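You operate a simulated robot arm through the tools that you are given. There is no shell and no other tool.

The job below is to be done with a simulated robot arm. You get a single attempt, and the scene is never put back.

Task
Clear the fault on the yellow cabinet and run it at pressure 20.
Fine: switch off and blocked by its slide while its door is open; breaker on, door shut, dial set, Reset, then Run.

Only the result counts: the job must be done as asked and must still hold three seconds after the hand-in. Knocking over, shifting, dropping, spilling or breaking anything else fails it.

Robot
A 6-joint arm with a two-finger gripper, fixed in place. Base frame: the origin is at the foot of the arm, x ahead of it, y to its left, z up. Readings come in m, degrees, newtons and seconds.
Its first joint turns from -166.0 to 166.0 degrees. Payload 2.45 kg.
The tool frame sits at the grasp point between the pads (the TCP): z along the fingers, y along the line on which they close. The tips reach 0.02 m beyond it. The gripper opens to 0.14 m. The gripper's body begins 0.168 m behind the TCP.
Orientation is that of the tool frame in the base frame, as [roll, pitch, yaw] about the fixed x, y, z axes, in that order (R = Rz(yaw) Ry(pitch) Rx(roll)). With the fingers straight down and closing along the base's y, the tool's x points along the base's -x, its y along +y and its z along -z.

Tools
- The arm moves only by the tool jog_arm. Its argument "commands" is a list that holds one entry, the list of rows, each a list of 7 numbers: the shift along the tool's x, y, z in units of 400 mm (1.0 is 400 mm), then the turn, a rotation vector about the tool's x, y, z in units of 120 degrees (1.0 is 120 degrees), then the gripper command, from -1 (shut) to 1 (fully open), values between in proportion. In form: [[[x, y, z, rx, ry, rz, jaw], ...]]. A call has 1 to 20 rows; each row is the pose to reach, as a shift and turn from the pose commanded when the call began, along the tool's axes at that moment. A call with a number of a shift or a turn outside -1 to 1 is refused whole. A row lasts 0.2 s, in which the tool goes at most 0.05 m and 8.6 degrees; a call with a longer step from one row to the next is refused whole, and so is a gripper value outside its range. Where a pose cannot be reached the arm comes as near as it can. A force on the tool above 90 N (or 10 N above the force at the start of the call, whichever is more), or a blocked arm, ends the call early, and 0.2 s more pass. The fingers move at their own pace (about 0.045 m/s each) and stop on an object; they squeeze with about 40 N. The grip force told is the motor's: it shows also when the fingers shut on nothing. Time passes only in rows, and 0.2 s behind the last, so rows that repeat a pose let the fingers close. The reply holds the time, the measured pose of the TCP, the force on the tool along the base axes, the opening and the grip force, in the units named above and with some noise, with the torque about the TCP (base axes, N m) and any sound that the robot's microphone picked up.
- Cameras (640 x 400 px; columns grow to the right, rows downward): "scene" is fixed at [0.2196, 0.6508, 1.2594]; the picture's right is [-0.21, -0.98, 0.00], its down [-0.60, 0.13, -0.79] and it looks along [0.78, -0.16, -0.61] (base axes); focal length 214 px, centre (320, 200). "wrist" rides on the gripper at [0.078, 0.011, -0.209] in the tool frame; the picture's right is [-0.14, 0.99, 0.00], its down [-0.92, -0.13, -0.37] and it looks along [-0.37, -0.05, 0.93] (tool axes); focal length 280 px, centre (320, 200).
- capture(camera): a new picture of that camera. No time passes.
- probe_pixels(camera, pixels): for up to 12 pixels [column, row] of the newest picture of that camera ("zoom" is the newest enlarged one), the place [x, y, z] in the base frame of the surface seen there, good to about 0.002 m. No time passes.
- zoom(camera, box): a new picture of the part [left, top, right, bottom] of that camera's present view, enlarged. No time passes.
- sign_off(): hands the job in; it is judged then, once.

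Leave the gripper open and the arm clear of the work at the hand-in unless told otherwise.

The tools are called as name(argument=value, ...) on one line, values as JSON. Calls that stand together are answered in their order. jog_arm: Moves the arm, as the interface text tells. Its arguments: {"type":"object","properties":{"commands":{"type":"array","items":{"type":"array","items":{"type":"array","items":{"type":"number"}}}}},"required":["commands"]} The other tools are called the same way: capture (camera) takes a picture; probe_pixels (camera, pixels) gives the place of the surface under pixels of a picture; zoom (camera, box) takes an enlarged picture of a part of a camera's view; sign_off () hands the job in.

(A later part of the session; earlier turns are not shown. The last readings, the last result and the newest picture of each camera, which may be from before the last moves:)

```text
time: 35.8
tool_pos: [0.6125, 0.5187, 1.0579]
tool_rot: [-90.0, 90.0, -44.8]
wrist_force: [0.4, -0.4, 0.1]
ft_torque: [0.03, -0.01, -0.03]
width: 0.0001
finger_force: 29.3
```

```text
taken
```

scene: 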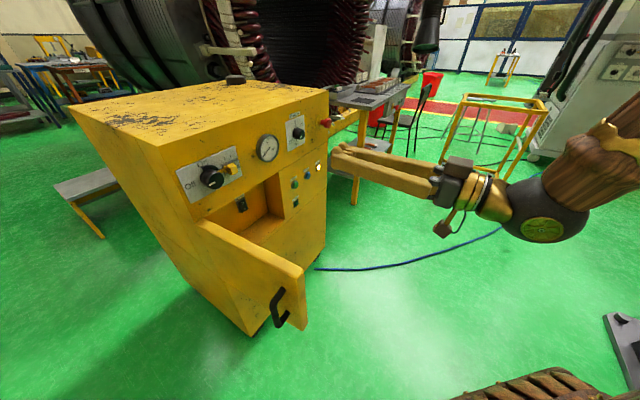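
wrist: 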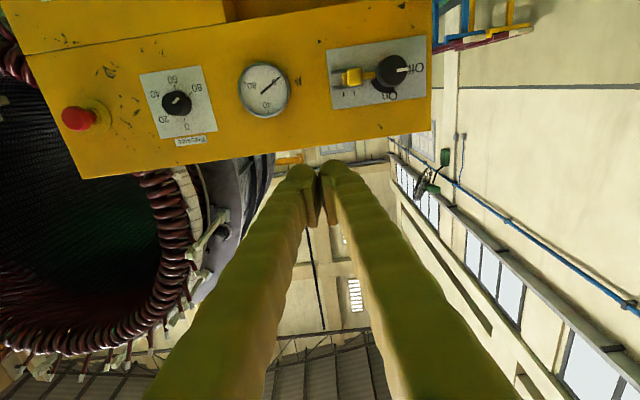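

In front of the cabinet with the fingers shut. I'll lower to breaker height and look into the recess.

jog_arm(commands=[[[0.105, 0, 0, 0, 0, 0, -1], [0.21, 0, 0, 0, 0, 0, -1], [0.315, 0, 0, 0, 0, 0, -1], [0.42, 0, 0, 0, 0, 0, -1], [0.525, 0, 0, 0, 0, 0, -1], [0.63, 0, 0, 0, 0, 0, -1], [0.735, 0, 0, 0, 0, 0, -1], [0.82, 0, 0, 0, 0, 0, -1], [0.82, 0, 0, 0, 0, 0, -1]]])

capture(camera="wrist")

zoom(camera="scene", box=[205, 170, 305, 240])

```text
time: 37.8
tool_pos: [0.6136, 0.518, 0.7297]
tool_rot: [156.8, 89.9, -158.0]
wrist_force: [0.5, 0.6, 0.3]
ft_torque: [-0.01, 0.01, 0.0]
width: 0.0
finger_force: 29.4
```

```text
taken
```

wrist: 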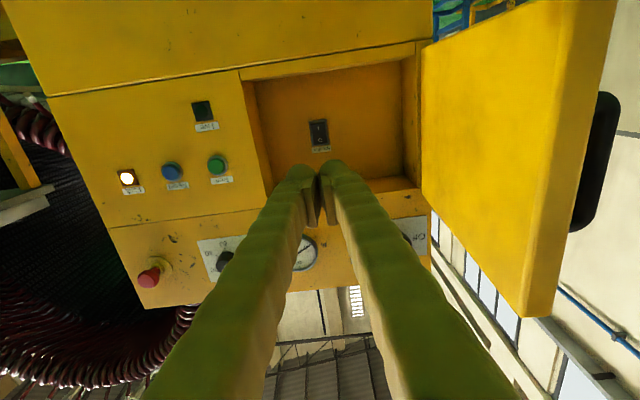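

```text
5.71 times, centred on (255, 205) of scene
```

zoom: 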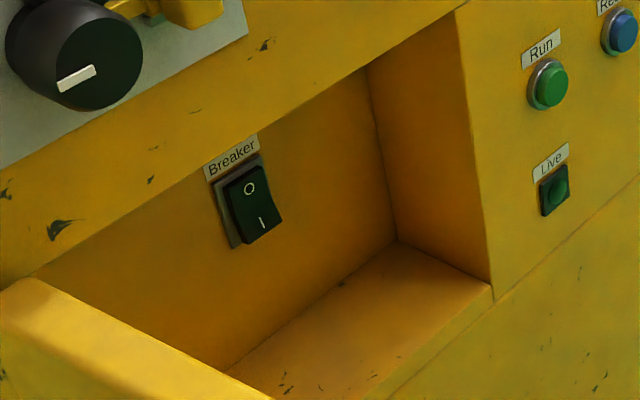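

zoom(camera="wrist", box=[290, 105, 350, 160])

```text
7.27 times, centred on (320, 132) of wrist
```

zoom: 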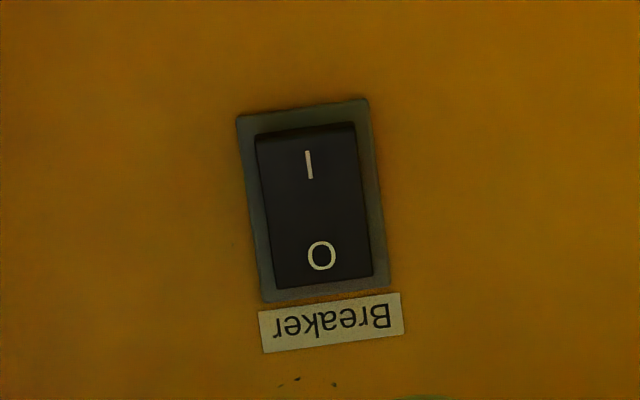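

The rocker is clear: I at the (true) bottom, O at top. Probing its extents.

probe_pixels(camera="zoom", pixels=[[308, 163], [306, 138], [312, 205], [320, 255], [325, 280], [262, 170], [362, 165], [245, 120], [380, 280], [200, 200], [450, 200], [330, 325]])

probe_pixels(camera="wrist", pixels=[[262, 110], [260, 170], [270, 185], [408, 90], [385, 183], [260, 75], [420, 150], [440, 40], [530, 310], [440, 200], [600, 60], [545, 150]])

```text
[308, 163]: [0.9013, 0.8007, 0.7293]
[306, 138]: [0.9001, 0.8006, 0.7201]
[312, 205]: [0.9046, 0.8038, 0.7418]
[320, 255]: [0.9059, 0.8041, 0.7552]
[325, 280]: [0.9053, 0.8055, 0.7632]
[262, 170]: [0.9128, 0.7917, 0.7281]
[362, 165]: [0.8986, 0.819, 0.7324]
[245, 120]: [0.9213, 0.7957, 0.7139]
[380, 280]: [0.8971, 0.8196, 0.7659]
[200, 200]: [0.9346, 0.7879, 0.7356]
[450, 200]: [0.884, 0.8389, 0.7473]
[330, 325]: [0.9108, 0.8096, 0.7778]
```

```text
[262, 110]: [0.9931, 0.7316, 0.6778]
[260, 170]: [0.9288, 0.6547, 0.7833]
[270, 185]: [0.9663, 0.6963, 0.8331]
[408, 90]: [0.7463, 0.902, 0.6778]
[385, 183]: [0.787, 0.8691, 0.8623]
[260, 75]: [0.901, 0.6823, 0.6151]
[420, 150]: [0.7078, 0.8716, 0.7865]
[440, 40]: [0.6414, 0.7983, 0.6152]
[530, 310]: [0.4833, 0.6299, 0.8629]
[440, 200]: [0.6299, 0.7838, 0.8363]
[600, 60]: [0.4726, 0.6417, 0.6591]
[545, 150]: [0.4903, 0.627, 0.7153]
```

The I end is at s 0.0706, z 0.72–0.735, d 1.203; I'll push in with the shut fingertips centred at z 0.716, stopping first just short of it.

jog_arm(commands=[[[0.017, -0.004, 0.1, 0, 0, 0, -1], [0.034, -0.0075, 0.2, 0, 0, 0, -1], [0.034, -0.0075, 0.3, 0, 0, 0, -1], [0.034, -0.0075, 0.4, 0, 0, 0, -1], [0.034, -0.0075, 0.5, 0, 0, 0, -1], [0.034, -0.0075, 0.6, 0, 0, 0, -1], [0.034, -0.0075, 0.7, 0, 0, 0, -1], [0.034, -0.0075, 0.8, 0, 0, 0, -1], [0.034, -0.0075, 0.87, 0, 0, 0, -1], [0.034, -0.0075, 0.91, 0, 0, 0, -1], [0.034, -0.0075, 0.91, 0, 0, 0, -1]]])

zoom(camera="scene", box=[205, 170, 305, 240])

capture(camera="wrist")

```text
time: 40.2
tool_pos: [0.8727, 0.7759, 0.7146]
tool_rot: [-33.8, 90.0, 11.4]
wrist_force: [-0.9, -0.1, 1.0]
ft_torque: [-0.02, 0.02, 0.01]
width: 0.0
finger_force: 29.8
```

```text
5.71 times, centred on (255, 205) of scene
```

zoom: 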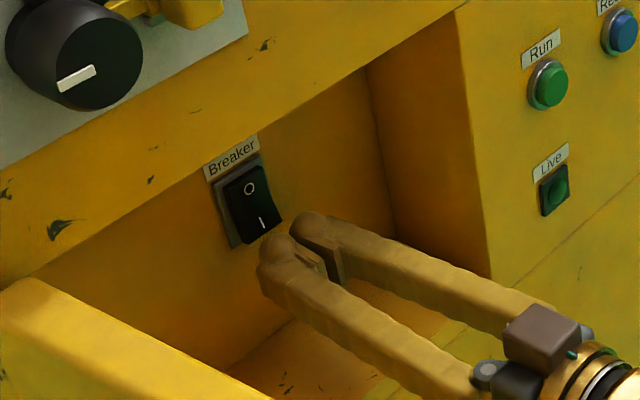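

```text
taken
```

wrist: 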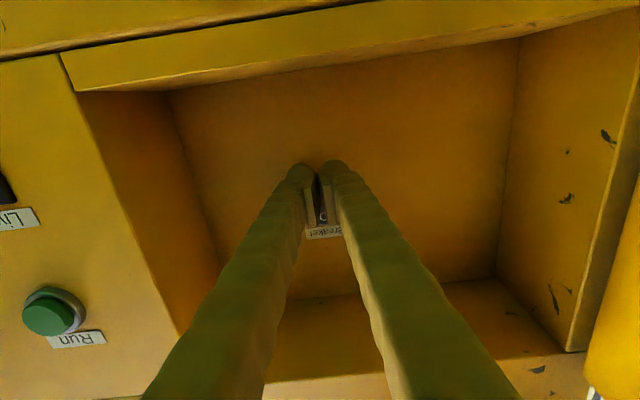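

Tip about 17 mm short of the rocker. Now pushing in slowly.

jog_arm(commands=[[[0, 0, 0.02, 0, 0, 0, -1], [0, 0, 0.035, 0, 0, 0, -1], [0, 0, 0.045, 0, 0, 0, -1], [0, 0, 0.055, 0, 0, 0, -1], [0, 0, 0.062, 0, 0, 0, -1], [0, 0, 0.066, 0, 0, 0, -1]]])

zoom(camera="scene", box=[205, 170, 305, 240])

```text
time: 41.6
tool_pos: [0.8903, 0.7921, 0.7135]
tool_rot: [-165.8, 89.8, -120.5]
wrist_force: [-19.4, -16.7, 4.0]
ft_torque: [0.13, -0.36, 0.0]
width: 0.0062
finger_force: 29.3
stopped in row 6: the force on the tool passed its limit at 96 N (the readings are from after the stop); the commanded pose is now the measured one
```

```text
5.71 times, centred on (255, 205) of scene
```

zoom: 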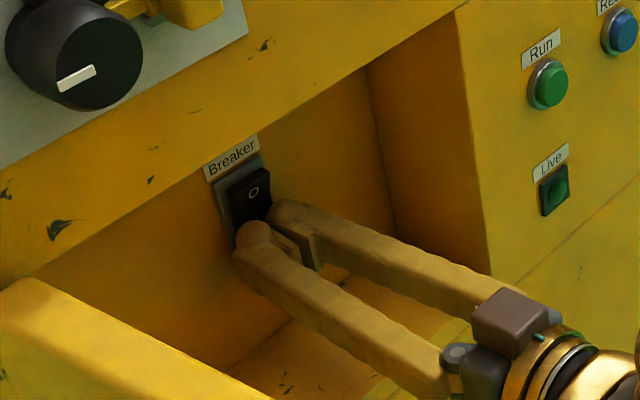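

The rocker flipped: its O end now stands out. I'll back straight out and verify.

jog_arm(commands=[[[0, 0, -0.05, 0, 0, 0, -1], [0, 0, -0.13, 0, 0, 0, -1], [0, 0, -0.23, 0, 0, 0, -1], [0, 0, -0.33, 0, 0, 0, -1], [0, 0, -0.43, 0, 0, 0, -1], [0, 0, -0.53, 0, 0, 0, -1], [0, 0, -0.63, 0, 0, 0, -1], [0, 0, -0.73, 0, 0, 0, -1], [0, 0, -0.83, 0, 0, 0, -1], [0, 0, -0.93, 0, 0, 0, -1], [0, 0, -0.98, 0, 0, 0, -1], [0, 0, -0.98, 0, 0, 0, -1]]])

zoom(camera="scene", box=[205, 170, 305, 240])

capture(camera="wrist")

capture(camera="scene")

```text
time: 44.2
tool_pos: [0.6147, 0.5149, 0.7131]
tool_rot: [4.7, 90.0, 50.0]
wrist_force: [-0.4, -0.4, -0.2]
ft_torque: [-0.04, 0.0, 0.03]
width: 0.0003
finger_force: 29.2
```

```text
5.71 times, centred on (255, 205) of scene
```

zoom: 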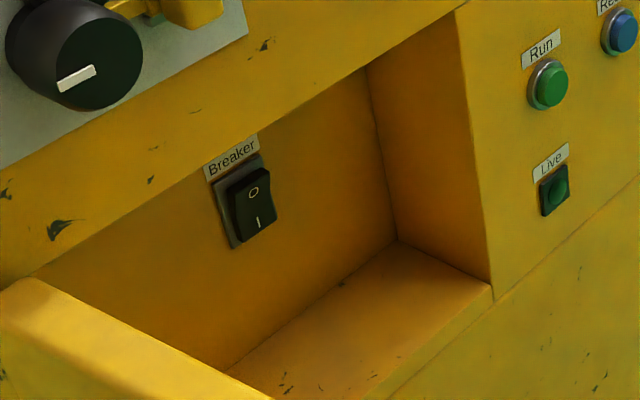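

```text
taken
```

wrist: 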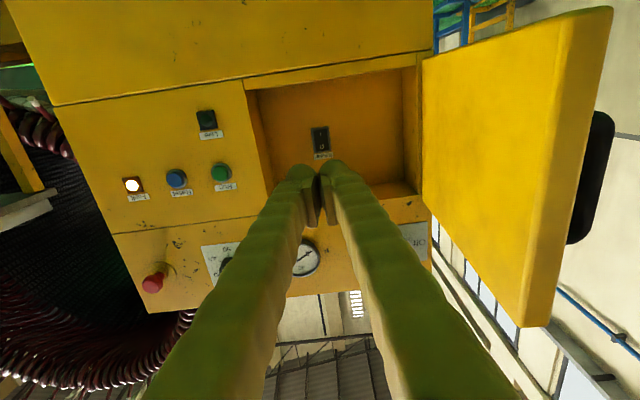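

```text
taken
```

scene: 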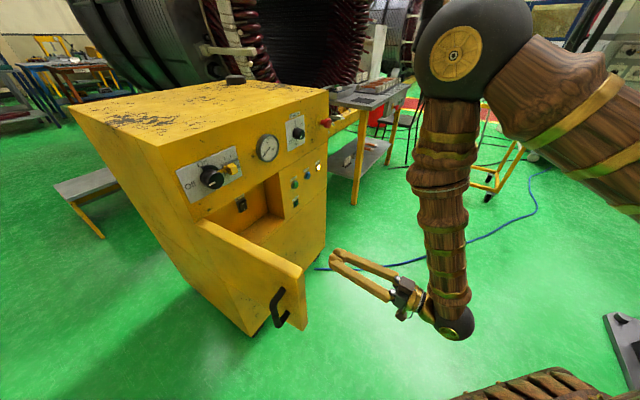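

The breaker is on (O end out). Now the door must be shut: I'll rise, cross above the door back to its outer side, reversing the earlier path.

jog_arm(commands=[[[-0.107, 0, 0, 0, 0, 0, -1], [-0.214, 0, 0, 0, 0, 0, -1], [-0.321, 0, 0, 0, 0, 0, -1], [-0.428, 0, 0, 0, 0, 0, -1], [-0.535, 0, 0, 0, 0, 0, -1], [-0.642, 0, 0, 0, 0, 0, -1], [-0.749, 0, 0, 0, 0, 0, -1], [-0.856, 0, 0, 0, 0, 0, -1], [-0.856, 0.0769, 0.0038, 0.0653, 0, 0, -1], [-0.856, 0.1539, 0.0075, 0.1306, 0, 0, -1], [-0.856, 0.2308, 0.0113, 0.1959, 0, 0, -1], [-0.856, 0.3078, 0.0151, 0.2612, 0, 0, -1], [-0.856, 0.3847, 0.0188, 0.3265, 0, 0, -1], [-0.856, 0.4617, 0.0226, 0.3918, 0, 0, -1], [-0.856, 0.5386, 0.0263, 0.4571, 0, 0, -1], [-0.856, 0.6156, 0.0301, 0.5224, 0, 0, -1], [-0.856, 0.6925, 0.0339, 0.5877, 0, 0, -1], [-0.856, 0.7695, 0.0376, 0.653, 0, 0, -1], [-0.856, 0.8464, 0.0414, 0.7183, 0, 0, -1], [-0.856, 0.8464, 0.0414, 0.7183, 0, 0, -1]]])

capture(camera="scene")

```text
time: 48.5
tool_pos: [0.3847, 0.7639, 1.0567]
tool_rot: [-99.4, 90.0, -140.5]
wrist_force: [-0.6, -0.1, 0.3]
ft_torque: [-0.02, 0.0, 0.03]
width: 0.0001
finger_force: 29.3
out of reach, approached as far as the arm can: row 5, 6
```

```text
taken
```

scene: 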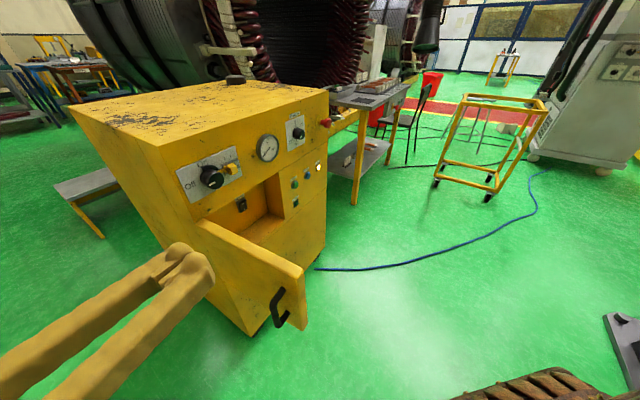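

Next I'll lower on the outer side of the door to mid height, in front of the panel beside the handle.

jog_arm(commands=[[[0, 0.055, 0, 0, 0, 0, -1], [0, 0.11, 0, 0, 0, 0, -1], [0, 0.165, 0, 0, 0, 0, -1], [0.1, 0.165, 0, 0, 0, 0, -1], [0.2, 0.165, 0, 0, 0, 0, -1], [0.3, 0.165, 0, 0, 0, 0, -1], [0.4, 0.165, 0, 0, 0, 0, -1], [0.5, 0.165, 0, 0, 0, 0, -1], [0.6, 0.165, 0, 0, 0, 0, -1], [0.7, 0.165, 0, 0, 0, 0, -1], [0.779, 0.165, 0, 0, 0, 0, -1], [0.779, 0.165, 0.08, 0, 0, 0, -1], [0.779, 0.165, 0.1626, 0, 0, 0, -1], [0.779, 0.165, 0.1626, 0, 0, 0, -1]]])

capture(camera="scene")

capture(camera="wrist")

```text
time: 51.5
tool_pos: [0.4786, 0.7705, 0.7476]
tool_rot: [-93.9, 89.9, -134.9]
wrist_force: [0.3, -0.3, -0.1]
ft_torque: [-0.01, -0.01, 0.0]
width: 0.0001
finger_force: 29.5
```

```text
taken
```

scene: 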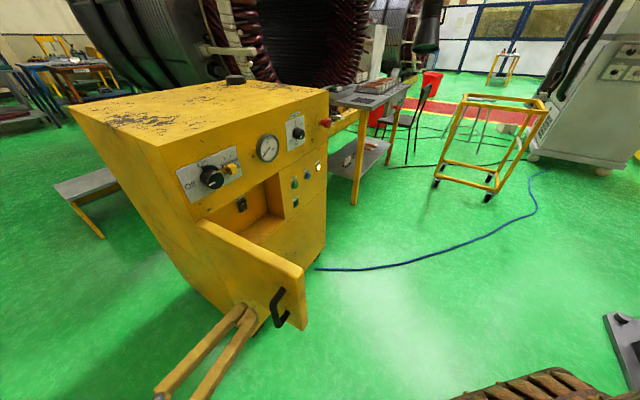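

```text
taken
```

wrist: 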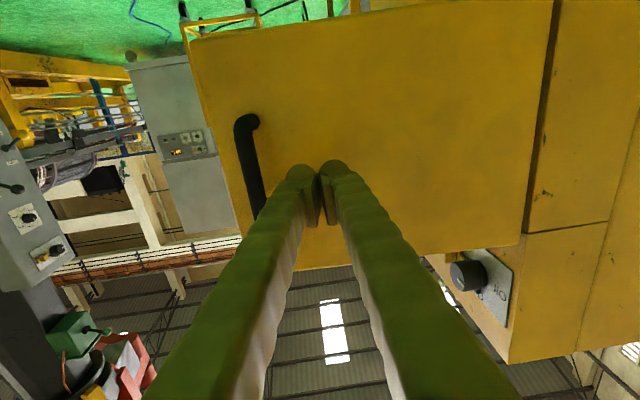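

In place beside the handle, facing the door. Now I'll push along the closing arc, about 66° first.

jog_arm(commands=[[[0, 0, 0.05, 0, 0, 0, -1], [0, 0, 0.1, 0, 0, 0, -1], [0, 0, 0.15, 0, 0, 0, -1], [0, -0.0074, 0.2087, -0.05, 0, 0, -1], [0, -0.0086, 0.2678, -0.1, 0, 0, -1], [0, -0.0037, 0.3268, -0.15, 0, 0, -1], [0, 0.0074, 0.3849, -0.2, 0, 0, -1], [0, 0.0245, 0.4415, -0.25, 0, 0, -1], [0, 0.0475, 0.4961, -0.3, 0, 0, -1], [0, 0.076, 0.5479, -0.35, 0, 0, -1], [0, 0.1097, 0.5965, -0.4, 0, 0, -1], [0, 0.1484, 0.6412, -0.45, 0, 0, -1], [0, 0.1915, 0.6817, -0.5, 0, 0, -1], [0, 0.2387, 0.7175, -0.55, 0, 0, -1]]])

capture(camera="scene")

capture(camera="wrist")

```text
time: 54.5
tool_pos: [0.7573, 0.6558, 0.7477]
tool_rot: [-172.5, 89.9, -147.3]
wrist_force: [0.7, -0.9, -0.4]
ft_torque: [-0.03, 0.0, -0.02]
width: 0.0001
finger_force: 29.3
```

```text
taken
```

scene: 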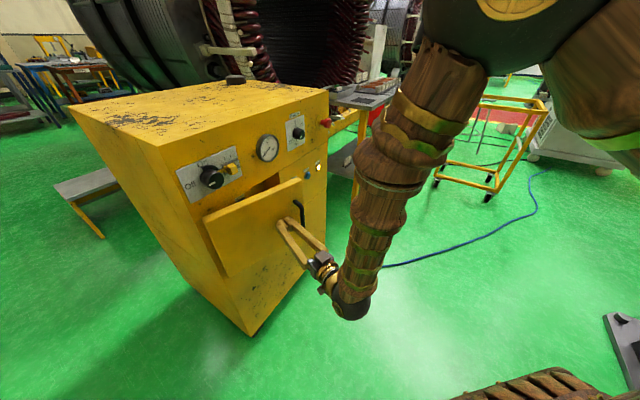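

```text
taken
```

wrist: 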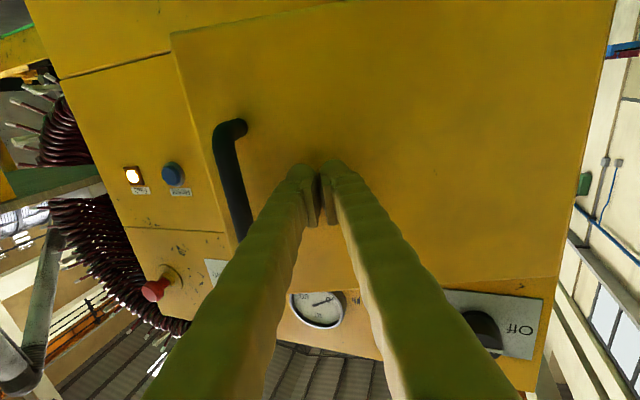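

The door is down to about 18° and follows freely. Finishing the close, with a few mm of extra press at the end.

jog_arm(commands=[[[0, -0.0035, 0.0245, -0.0208, 0, 0, -1], [0, -0.0066, 0.0489, -0.0417, 0, 0, -1], [0, -0.0079, 0.0735, -0.0625, 0, 0, -1], [0, -0.0089, 0.0981, -0.0833, 0, 0, -1], [0, -0.0081, 0.1227, -0.1042, 0, 0, -1], [0, -0.0069, 0.1474, -0.125, 0, 0, -1], [0, -0.0039, 0.172, -0.1458, 0, 0, -1], [0, -0.0007, 0.1963, -0.1667, 0, 0, -1], [0, 0.001, 0.201, -0.1667, 0, 0, -1], [0, 0.0027, 0.2057, -0.1667, 0, 0, -1], [0, 0.0044, 0.2104, -0.1667, 0, 0, -1], [0, 0.0061, 0.215, -0.1667, 0, 0, -1]]])

capture(camera="scene")

zoom(camera="scene", box=[170, 110, 350, 270])

```text
time: 56.3
tool_pos: [0.8251, 0.6871, 0.7455]
tool_rot: [-178.1, 89.9, -133.1]
wrist_force: [-19.8, -19.7, 8.9]
ft_torque: [0.05, -0.23, 0.02]
width: 0.0058
finger_force: 29.6
stopped in row 9: the force on the tool passed its limit at 106 N (the readings are from after the stop); the commanded pose is now the measured one
```

```text
taken
```

scene: 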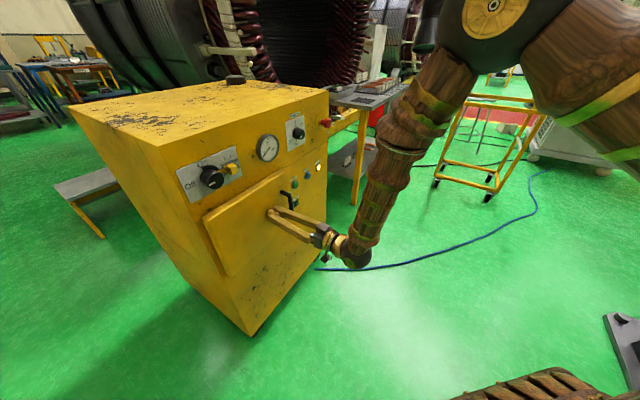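

```text
2.50 times, centred on (260, 190) of scene
```

zoom: 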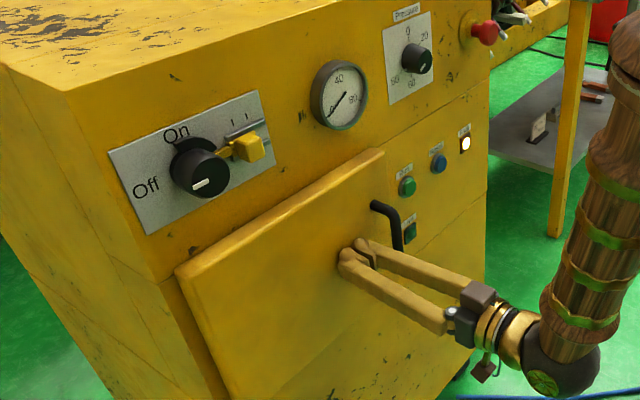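

Door is shut flush. Next, back off and go to the slide with the tool rolled so the jaws close top/bottom again.

jog_arm(commands=[[[0, 0, -0.08, 0, 0, 0, -1], [0, 0, -0.18, 0, 0, 0, -1], [0, 0, -0.28, 0, 0, 0, -1], [0, 0, -0.3735, 0, 0, 0, -1], [-0.051, 0.0232, -0.3735, 0, 0, -0.0682, 0], [-0.102, 0.0465, -0.3735, 0, 0, -0.1364, 0], [-0.153, 0.0697, -0.3735, 0, 0, -0.2045, 0], [-0.204, 0.0929, -0.3735, 0, 0, -0.2727, 0], [-0.255, 0.1161, -0.3735, 0, 0, -0.3409, 0], [-0.306, 0.1394, -0.3735, 0, 0, -0.4091, 0], [-0.357, 0.1626, -0.3735, 0, 0, -0.4773, 0], [-0.408, 0.1858, -0.3735, 0, 0, -0.5455, 0], [-0.459, 0.209, -0.3735, 0, 0, -0.6136, 0], [-0.51, 0.2323, -0.3735, 0, 0, -0.6818, 0], [-0.561, 0.2555, -0.3735, 0, 0, -0.75, 0], [-0.561, 0.2555, -0.3735, 0, 0, -0.75, 0]]])

capture(camera="wrist")

zoom(camera="scene", box=[170, 110, 350, 270])

```text
time: 59.7
tool_pos: [0.6508, 0.6551, 0.9703]
tool_rot: [-90.0, -0.1, -45.0]
wrist_force: [0.9, 0.1, -0.4]
ft_torque: [0.04, 0.03, -0.01]
width: 0.07
finger_force: 0.1
```

```text
taken
```

wrist: 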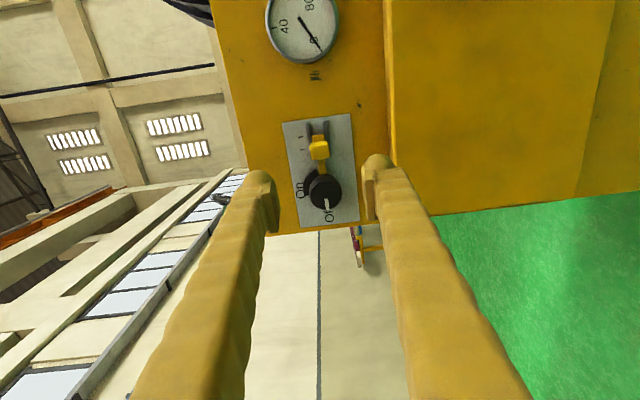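

```text
2.50 times, centred on (260, 190) of scene
```

zoom: 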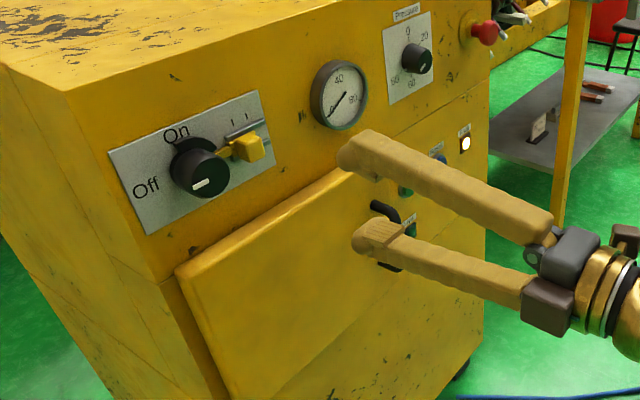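

Checking the tab's present place at (319,147) in the wrist picture.

probe_pixels(camera="wrist", pixels=[[319, 147], [312, 147], [326, 146], [318, 137], [320, 157], [322, 170]])

```text
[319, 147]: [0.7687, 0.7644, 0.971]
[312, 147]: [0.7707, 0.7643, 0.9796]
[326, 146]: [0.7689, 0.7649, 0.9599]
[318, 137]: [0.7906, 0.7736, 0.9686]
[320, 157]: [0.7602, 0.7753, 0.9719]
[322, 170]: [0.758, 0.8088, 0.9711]
```

Tab centre about s -0.004. I'll move in, close, then draw it 18 mm back to the free position.

jog_arm(commands=[[[-0.0025, 0.001, 0.09, 0, 0, 0, 0], [-0.0025, 0.001, 0.18, 0, 0, 0, 0], [-0.0025, 0.001, 0.26, 0, 0, 0, 0], [-0.0025, 0.001, 0.33, 0, 0, 0, 0], [-0.0025, 0.001, 0.37, 0, 0, 0, 0], [-0.0025, 0.001, 0.399, 0, 0, 0, 0], [-0.0025, 0.001, 0.399, 0, 0, 0, -1], [-0.0025, 0.001, 0.399, 0, 0, 0, -1], [-0.0025, 0.001, 0.399, 0, 0, 0, -1], [-0.0025, 0.001, 0.399, 0, 0, 0, -1], [0.0085, 0.001, 0.399, 0, 0, 0, -1], [0.0195, 0.001, 0.399, 0, 0, 0, -1], [0.0305, 0.001, 0.399, 0, 0, 0, -1], [0.0415, 0.001, 0.399, 0, 0, 0, -1], [0.0415, 0.001, 0.399, 0, 0, 0, -1]]])

zoom(camera="scene", box=[160, 110, 320, 210])

```text
time: 62.9
tool_pos: [0.7708, 0.7578, 0.9705]
tool_rot: [-90.1, 0.1, -44.9]
wrist_force: [-22.2, 17.3, 15.4]
ft_torque: [0.08, -0.11, 0.82]
width: 0.0248
finger_force: 45.0
```

```text
4.00 times, centred on (240, 160) of scene
```

zoom: 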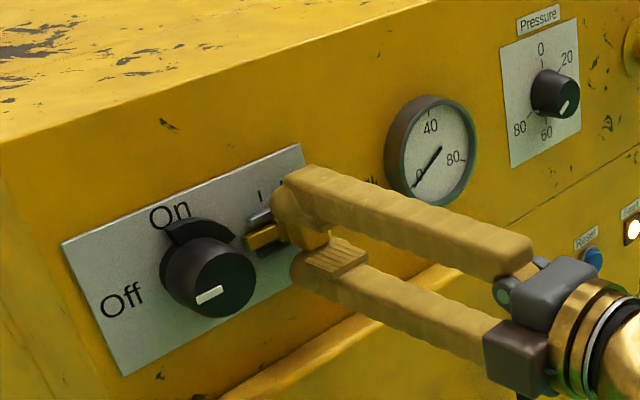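

The slide is back at its free stop. I'll release, back off and check the mark, stopping in front of the knob.

jog_arm(commands=[[[0, 0, 0, 0, 0, 0, 0], [0, 0, 0, 0, 0, 0, 0], [0, 0, 0, 0, 0, 0, 0], [0, 0, -0.06, 0, 0, 0, 0], [0, 0, -0.15, 0, 0, 0, 0], [0, 0, -0.25, 0, 0, 0, 0], [-0.093, 0, -0.25, 0, 0, 0, 0], [-0.1855, 0.001, -0.25, 0, 0, 0, 0], [-0.1855, 0.001, -0.25, 0, 0, 0, 0]]])

capture(camera="wrist")

zoom(camera="scene", box=[160, 110, 320, 210])

```text
time: 64.9
tool_pos: [0.6516, 0.7377, 0.9691]
tool_rot: [-90.0, 0.1, -45.0]
wrist_force: [0.6, 0.2, -0.3]
ft_torque: [0.0, 0.01, -0.01]
width: 0.0699
finger_force: 0.0
```

```text
taken
```

wrist: 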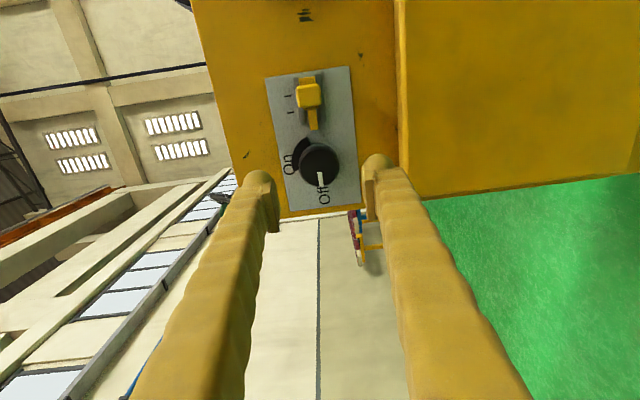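

```text
4.00 times, centred on (240, 160) of scene
```

zoom: 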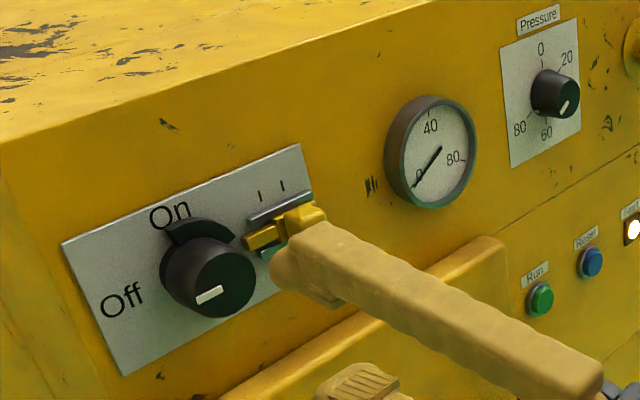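

Slide is free, mark still at Off. Now: forward, grip the knob and turn it +90° back to On.

jog_arm(commands=[[[-0.01, -0.002, 0.06, 0, 0, 0, 0], [-0.01, -0.002, 0.13, 0, 0, 0, 0], [-0.01, -0.002, 0.2, 0, 0, 0, 0], [-0.01, -0.002, 0.25, 0, 0, 0, 0], [-0.01, -0.002, 0.25, 0, 0, 0, -1], [-0.01, -0.002, 0.25, 0, 0, 0, -1], [-0.01, -0.002, 0.25, 0, 0, 0, -1], [-0.01, -0.002, 0.25, 0, 0, 0, -1], [-0.01, -0.002, 0.25, 0, 0, 0.0682, -1], [-0.01, -0.002, 0.25, 0, 0, 0.1364, -1], [-0.01, -0.002, 0.25, 0, 0, 0.2045, -1], [-0.01, -0.002, 0.25, 0, 0, 0.2727, -1], [-0.01, -0.002, 0.25, 0, 0, 0.3409, -1], [-0.01, -0.002, 0.25, 0, 0, 0.4091, -1], [-0.01, -0.002, 0.25, 0, 0, 0.4773, -1], [-0.01, -0.002, 0.25, 0, 0, 0.5455, -1], [-0.01, -0.002, 0.25, 0, 0, 0.6136, -1], [-0.01, -0.002, 0.25, 0, 0, 0.6818, -1], [-0.01, -0.002, 0.25, 0, 0, 0.75, -1], [-0.01, -0.002, 0.25, 0, 0, 0.75, -1]]])

zoom(camera="scene", box=[160, 110, 320, 210])

```text
time: 69.1
tool_pos: [0.7189, 0.8106, 0.9707]
tool_rot: [126.5, 89.9, 171.3]
wrist_force: [21.3, 13.8, 24.9]
ft_torque: [0.26, -0.25, 0.03]
width: 0.0448
finger_force: 44.9
```

```text
4.00 times, centred on (240, 160) of scene
```

zoom: 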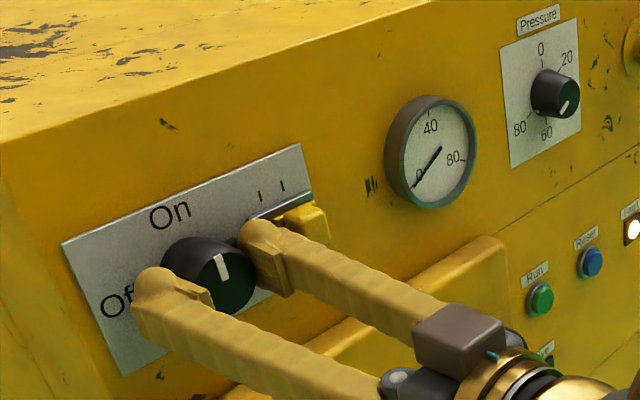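

Mark is at On. I'll release, back off and move over to the dial.

jog_arm(commands=[[[0, 0, 0, 0, 0, 0, 0], [0, 0, 0, 0, 0, 0, 0], [0, 0, 0, 0, 0, 0, 0], [0, 0, -0.06, 0, 0, 0, 0], [0, 0, -0.15, 0, 0, 0, 0], [0, 0, -0.25, 0, 0, 0, 0], [0, 0, -0.35, 0, 0, 0, 0], [0, -0.05, -0.45, 0, 0, 0, 0], [0, -0.15, -0.5, 0, 0, 0, 0], [0, -0.27, -0.5, 0, 0, 0, 0], [0, -0.39, -0.5, 0, 0, 0, 0], [0, -0.51, -0.5, 0, 0, 0, 0], [0, -0.63, -0.5, 0, 0, 0, 0], [0, -0.75, -0.5, 0, 0, 0, 0], [0, -0.75, -0.5, 0, 0, 0, 0]]])

capture(camera="wrist")

zoom(camera="scene", box=[160, 90, 350, 210])

```text
time: 72.3
tool_pos: [0.7899, 0.4584, 0.9696]
tool_rot: [-177.4, 89.8, -132.6]
wrist_force: [-0.2, 0.6, -0.9]
ft_torque: [-0.01, -0.02, -0.02]
width: 0.0698
finger_force: 0.0
```

```text
taken
```

wrist: 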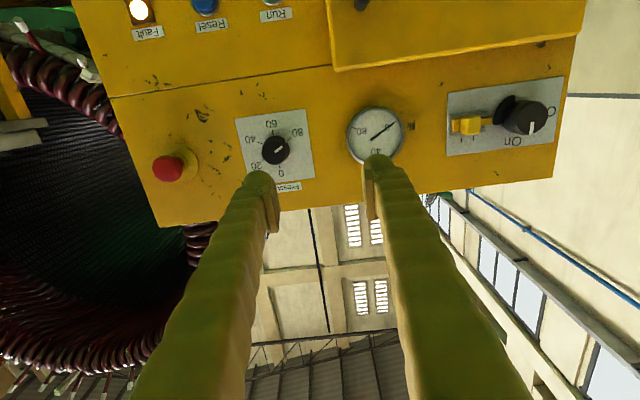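

```text
3.33 times, centred on (255, 150) of scene
```

zoom: 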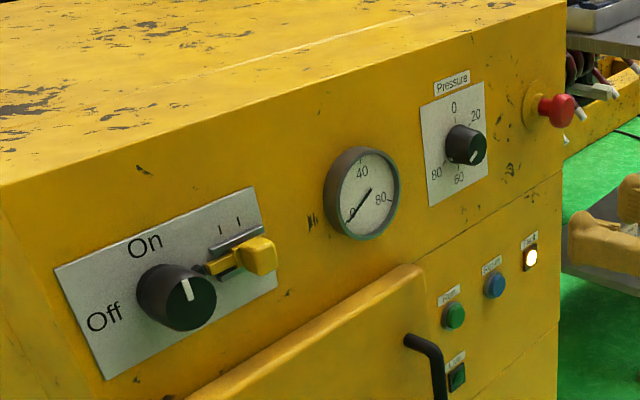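

Switch On, slide free. I'll zoom on the dial and on the Live lamp.

zoom(camera="scene", box=[275, 150, 345, 210])

zoom(camera="wrist", box=[230, 105, 326, 185])

```text
6.67 times, centred on (310, 180) of scene
```

zoom: 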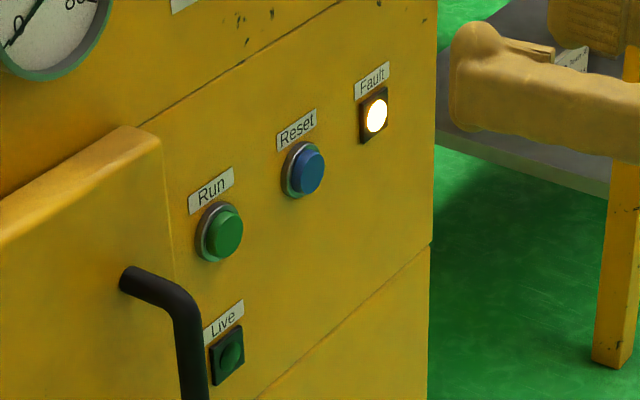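

```text
5.00 times, centred on (278, 145) of wrist
```

zoom: 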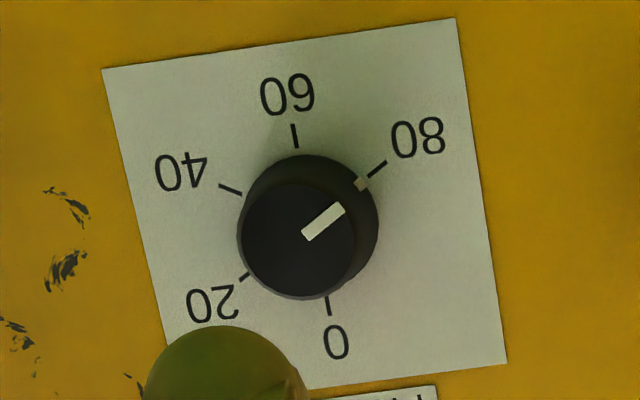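

The dial's mark is at 80. The Live lamp is dark still; I'll probe the door for flushness and the dial's ticks and knob for turning geometry.

probe_pixels(camera="zoom", pixels=[[328, 305], [245, 275], [230, 188], [295, 135], [377, 168], [362, 183], [245, 240], [350, 240], [300, 190], [310, 290], [306, 235], [340, 208]])

probe_pixels(camera="scene", pixels=[[215, 222], [250, 202], [285, 183], [220, 260], [280, 230], [290, 170], [293, 185], [300, 205]])

```text
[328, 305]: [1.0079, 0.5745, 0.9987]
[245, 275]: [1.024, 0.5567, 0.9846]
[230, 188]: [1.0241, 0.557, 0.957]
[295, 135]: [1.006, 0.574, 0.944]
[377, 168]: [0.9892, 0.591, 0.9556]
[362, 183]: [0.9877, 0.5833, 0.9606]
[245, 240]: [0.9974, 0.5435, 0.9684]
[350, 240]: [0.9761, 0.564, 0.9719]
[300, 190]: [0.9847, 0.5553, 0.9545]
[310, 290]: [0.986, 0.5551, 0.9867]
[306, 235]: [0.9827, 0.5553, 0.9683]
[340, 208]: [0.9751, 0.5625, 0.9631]
```

```text
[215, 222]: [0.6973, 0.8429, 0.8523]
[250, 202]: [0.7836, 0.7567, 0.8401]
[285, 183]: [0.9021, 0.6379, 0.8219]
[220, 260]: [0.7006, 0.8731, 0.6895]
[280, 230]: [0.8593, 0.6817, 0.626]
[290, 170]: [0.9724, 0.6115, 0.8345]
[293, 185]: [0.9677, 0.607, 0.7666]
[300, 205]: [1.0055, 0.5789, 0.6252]
```

The door is flush. The dial centre is s 0.306, z 0.971, ticks 60° apart, so 80→20 is 180° counter-clockwise. I'll pre-roll the tool +90° in front of it, so the full 180° can be turned in one grip.

jog_arm(commands=[[[0, -0.0163, 0.02, 0, 0, 0.0682, -0.2], [0, -0.0325, 0.04, 0, 0, 0.1364, -0.2], [0, -0.0488, 0.07, 0, 0, 0.2045, -0.2], [0, -0.0651, 0.1, 0, 0, 0.2727, -0.2], [0, -0.0814, 0.13, 0, 0, 0.3409, -0.2], [0, -0.0976, 0.16, 0, 0, 0.4091, -0.2], [0, -0.1139, 0.19, 0, 0, 0.4773, -0.2], [0, -0.1302, 0.22, 0, 0, 0.5455, -0.2], [-0.0035, -0.1465, 0.25, 0, 0, 0.6136, -0.2], [-0.0035, -0.1627, 0.27, 0, 0, 0.6818, -0.2], [-0.0035, -0.179, 0.293, 0, 0, 0.75, -0.2], [-0.0035, -0.179, 0.293, 0, 0, 0.75, -0.2]]])

capture(camera="wrist")

zoom(camera="scene", box=[260, 90, 360, 160])

```text
time: 74.9
tool_pos: [0.9224, 0.4904, 0.9706]
tool_rot: [90.1, -0.2, 134.9]
wrist_force: [-0.3, 0.0, 0.8]
ft_torque: [-0.03, 0.01, 0.01]
width: 0.0558
finger_force: 0.1
```

```text
taken
```

wrist: 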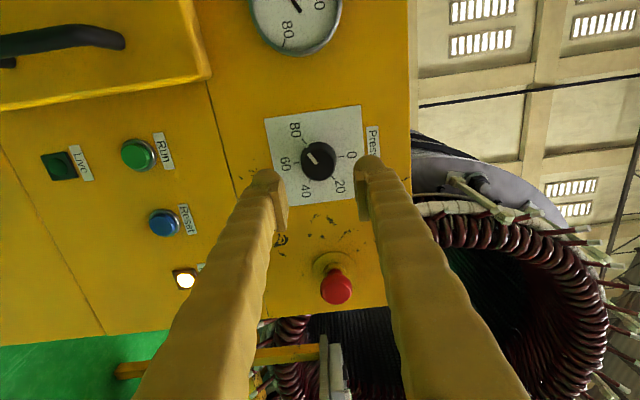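

```text
5.71 times, centred on (310, 125) of scene
```

zoom: 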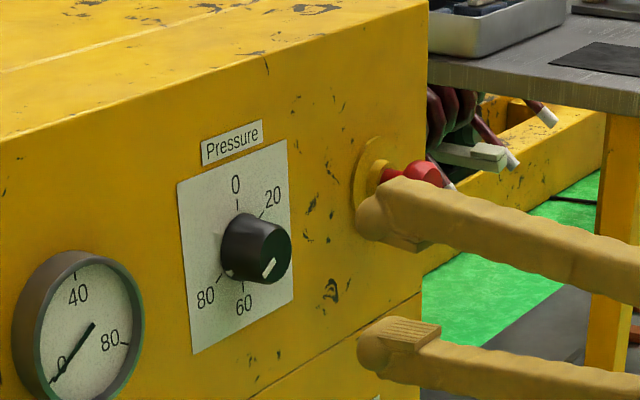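

Aligned (s 0.3055, z 0.9706). Forward 86 mm, close on the dial, and turn the first 90° counter-clockwise.

jog_arm(commands=[[[0, 0, 0.07, 0, 0, 0, -0.2], [0, 0, 0.14, 0, 0, 0, -0.2], [0, 0, 0.185, 0, 0, 0, -0.2], [0, 0, 0.215, 0, 0, 0, -0.2], [0, 0, 0.215, 0, 0, 0, -1], [0, 0, 0.215, 0, 0, 0, -1], [0, 0, 0.215, 0, 0, 0, -1], [0, 0, 0.215, 0, 0, 0, -1], [0, 0, 0.215, 0, 0, -0.0682, -1], [0, 0, 0.215, 0, 0, -0.1364, -1], [0, 0, 0.215, 0, 0, -0.2045, -1], [0, 0, 0.215, 0, 0, -0.2727, -1], [0, 0, 0.215, 0, 0, -0.3409, -1], [0, 0, 0.215, 0, 0, -0.4091, -1], [0, 0, 0.215, 0, 0, -0.4773, -1], [0, 0, 0.215, 0, 0, -0.5455, -1], [0, 0, 0.215, 0, 0, -0.6136, -1], [0, 0, 0.215, 0, 0, -0.6818, -1], [0, 0, 0.215, 0, 0, -0.75, -1]]])

zoom(camera="scene", box=[260, 90, 360, 160])

```text
time: 78.9
tool_pos: [0.9827, 0.5513, 0.971]
tool_rot: [-146.3, 89.8, -101.2]
wrist_force: [-22.5, 6.3, -9.5]
ft_torque: [-0.04, 0.06, 0.26]
width: 0.0389
finger_force: 45.0
```

```text
5.71 times, centred on (310, 125) of scene
```

zoom: 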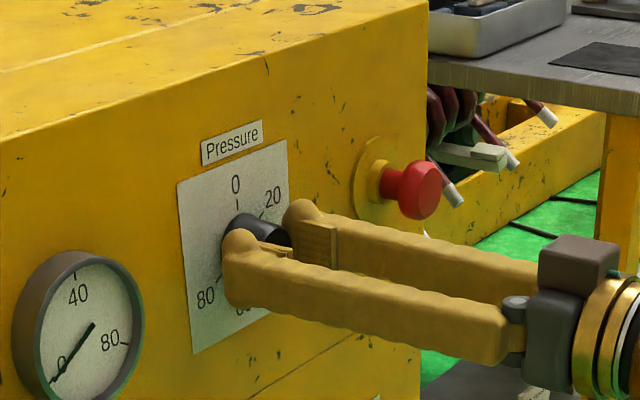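

Gripped at 39 mm and turned 90°. Second 90° now.

jog_arm(commands=[[[0, 0, 0, 0, 0, -0.0682, -1], [0, 0, 0, 0, 0, -0.1364, -1], [0, 0, 0, 0, 0, -0.2045, -1], [0, 0, 0, 0, 0, -0.2727, -1], [0, 0, 0, 0, 0, -0.3409, -1], [0, 0, 0, 0, 0, -0.4091, -1], [0, 0, 0, 0, 0, -0.4773, -1], [0, 0, 0, 0, 0, -0.5455, -1], [0, 0, 0, 0, 0, -0.6136, -1], [0, 0, 0, 0, 0, -0.6818, -1], [0, 0, 0, 0, 0, -0.75, -1], [0, 0, 0, 0, 0, -0.75, -1]]])

zoom(camera="scene", box=[260, 90, 360, 160])

zoom(camera="wrist", box=[240, 80, 400, 240])

```text
time: 81.5
tool_pos: [0.9824, 0.5507, 0.9695]
tool_rot: [-90.2, -0.1, -45.0]
wrist_force: [-9.1, 7.0, -20.1]
ft_torque: [-0.14, 0.07, 0.19]
width: 0.0382
finger_force: 44.9
```

```text
5.71 times, centred on (310, 125) of scene
```

zoom: 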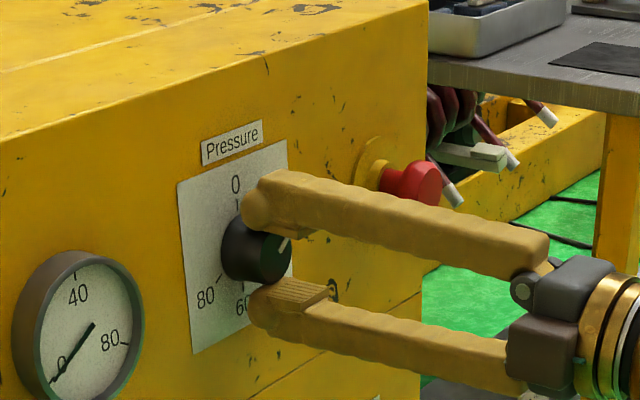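

```text
2.50 times, centred on (320, 160) of wrist
```

zoom: 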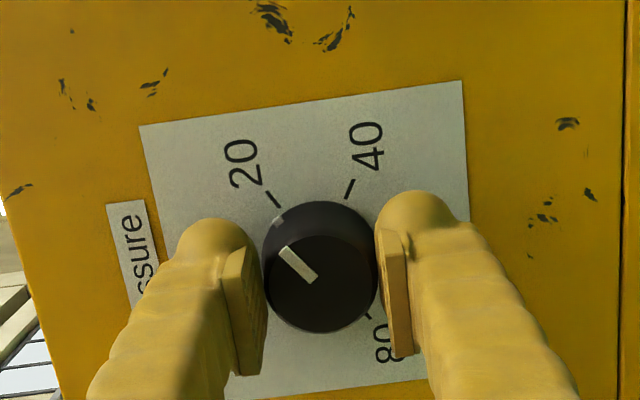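

The mark has come to 20. I'll release, back off and check precisely.

jog_arm(commands=[[[0, 0, 0, 0, 0, 0, 0], [0, 0, 0, 0, 0, 0, 0], [0, 0, 0, 0, 0, 0, 0], [0, 0, -0.06, 0, 0, 0, 0], [0, 0, -0.15, 0, 0, 0, 0], [0, 0, -0.25, 0, 0, 0, 0], [0, 0, -0.35, 0, 0, 0, 0], [0, 0, -0.45, 0, 0, 0, 0], [0, 0, -0.45, 0, 0, 0, 0]]])

capture(camera="wrist")

zoom(camera="wrist", box=[280, 100, 380, 190])

```text
time: 83.5
tool_pos: [0.8563, 0.4224, 0.9743]
tool_rot: [-90.1, -0.1, -45.1]
wrist_force: [-0.1, 1.1, 0.2]
ft_torque: [0.0, 0.01, -0.01]
width: 0.07
finger_force: 0.1
```

```text
taken
```

wrist: 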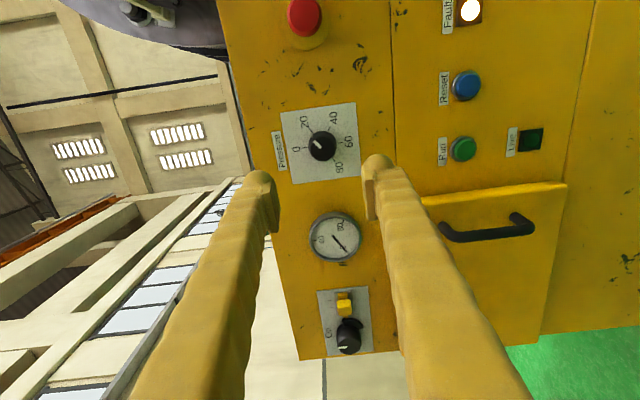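

```text
4.44 times, centred on (330, 145) of wrist
```

zoom: 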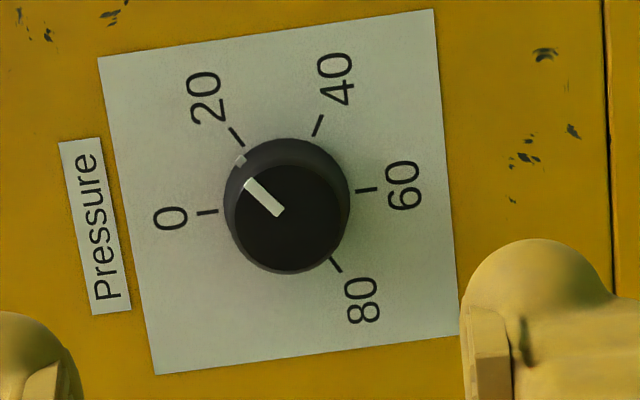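

The mark seems to sit slightly short of the 20 tick toward 0. I'll zoom more and probe mark and ticks to measure the angle.

zoom(camera="wrist", box=[305, 120, 345, 165])

zoom(camera="scene", box=[280, 110, 320, 150])

zoom(camera="wrist", box=[300, 115, 350, 165])

```text
8.89 times, centred on (325, 142) of wrist
```

zoom: 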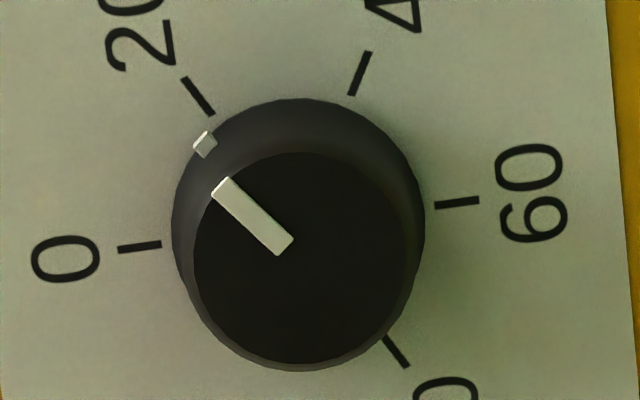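

```text
10.00 times, centred on (300, 130) of scene
```

zoom: 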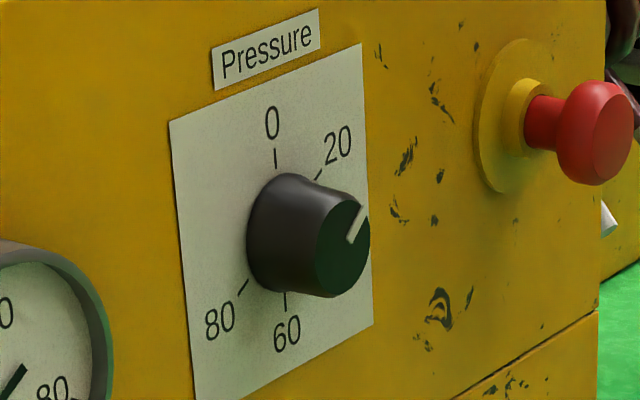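

```text
8.00 times, centred on (325, 140) of wrist
```

zoom: 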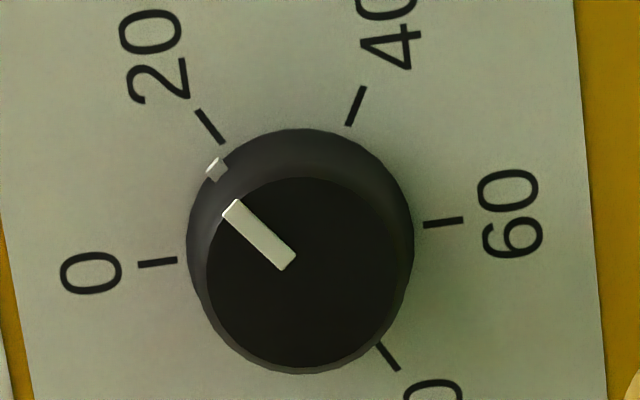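

probe_pixels(camera="zoom", pixels=[[286, 262], [233, 212], [260, 237], [215, 170], [158, 263], [210, 127], [443, 222], [355, 105], [387, 358], [300, 190], [304, 350], [245, 280]])

```text
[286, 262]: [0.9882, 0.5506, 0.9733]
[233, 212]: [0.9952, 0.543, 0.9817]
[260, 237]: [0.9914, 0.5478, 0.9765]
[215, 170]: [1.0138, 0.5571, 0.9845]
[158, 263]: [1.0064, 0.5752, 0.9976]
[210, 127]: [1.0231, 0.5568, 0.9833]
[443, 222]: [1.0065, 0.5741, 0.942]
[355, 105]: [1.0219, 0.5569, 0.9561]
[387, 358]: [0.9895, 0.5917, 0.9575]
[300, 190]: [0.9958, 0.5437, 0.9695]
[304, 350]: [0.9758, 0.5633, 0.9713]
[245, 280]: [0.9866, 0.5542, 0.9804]
```

Measured: centre (s 0.3054, z 0.970), 20 tick at 61° clockwise from 0, the mark at 50.5°, i.e. about 17. It needs about +9.5° clockwise. First I'll recheck my TCP reading and centre on the knob at the same standoff.

jog_arm(commands=[[[-0.002, 0.0075, 0.1, 0, 0, 0, -0.2], [-0.002, 0.0075, 0.2, 0, 0, 0, -0.2], [-0.002, 0.0075, 0.25, 0, 0, 0, -0.2], [-0.002, 0.0075, 0.25, 0, 0, 0, -0.2]]])

capture(camera="wrist")

zoom(camera="wrist", box=[260, 80, 400, 200])

```text
time: 84.5
tool_pos: [0.9257, 0.4946, 0.9691]
tool_rot: [-90.2, 0.0, -45.1]
wrist_force: [0.2, 0.3, -0.1]
ft_torque: [0.0, 0.0, 0.02]
width: 0.0558
finger_force: 0.0
```

```text
taken
```

wrist: 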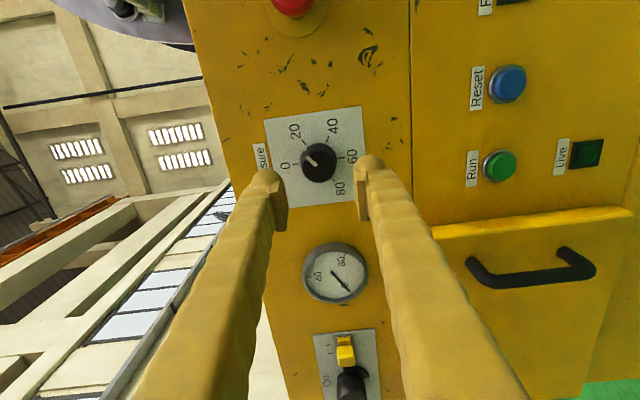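

```text
3.33 times, centred on (330, 140) of wrist
```

zoom: 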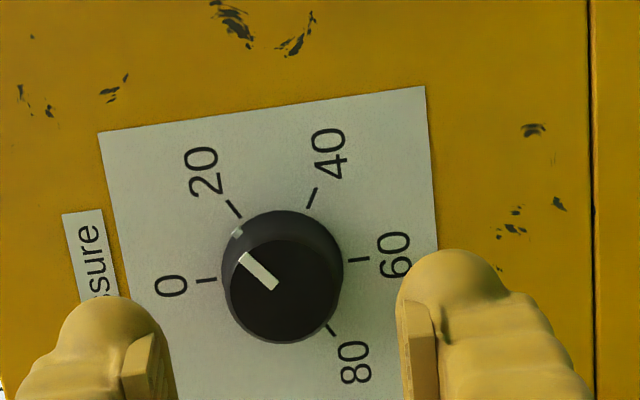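

Centred (s 0.3048, z 0.9691). Moving in and closing; then I'll measure the mark before turning.

jog_arm(commands=[[[0, 0, 0.08, 0, 0, 0, -0.2], [0, 0, 0.15, 0, 0, 0, -0.2], [0, 0, 0.2025, 0, 0, 0, -0.2], [0, 0, 0.2025, 0, 0, 0, -0.2], [0, 0, 0.2025, 0, 0, 0, -1], [0, 0, 0.2025, 0, 0, 0, -1], [0, 0, 0.2025, 0, 0, 0, -1]]])

zoom(camera="wrist", box=[270, 100, 370, 200])

```text
time: 86.1
tool_pos: [0.9816, 0.5534, 0.97]
tool_rot: [-90.1, 0.0, -45.0]
wrist_force: [5.3, 7.5, 14.6]
ft_torque: [0.09, -0.14, -0.03]
width: 0.0379
finger_force: 40.8
```

```text
4.00 times, centred on (320, 150) of wrist
```

zoom: 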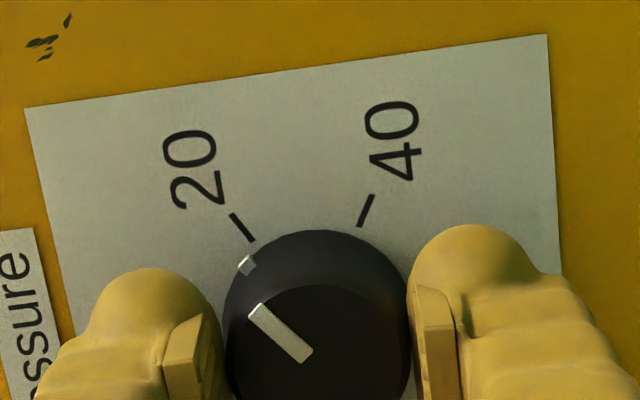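

probe_pixels(camera="zoom", pixels=[[305, 355], [257, 313], [280, 333], [247, 266], [242, 228], [366, 210]])

```text
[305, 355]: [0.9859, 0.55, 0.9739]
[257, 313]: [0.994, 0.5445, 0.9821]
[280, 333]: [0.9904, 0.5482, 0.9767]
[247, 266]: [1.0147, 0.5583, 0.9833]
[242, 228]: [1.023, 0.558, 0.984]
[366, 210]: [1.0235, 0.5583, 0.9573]
```

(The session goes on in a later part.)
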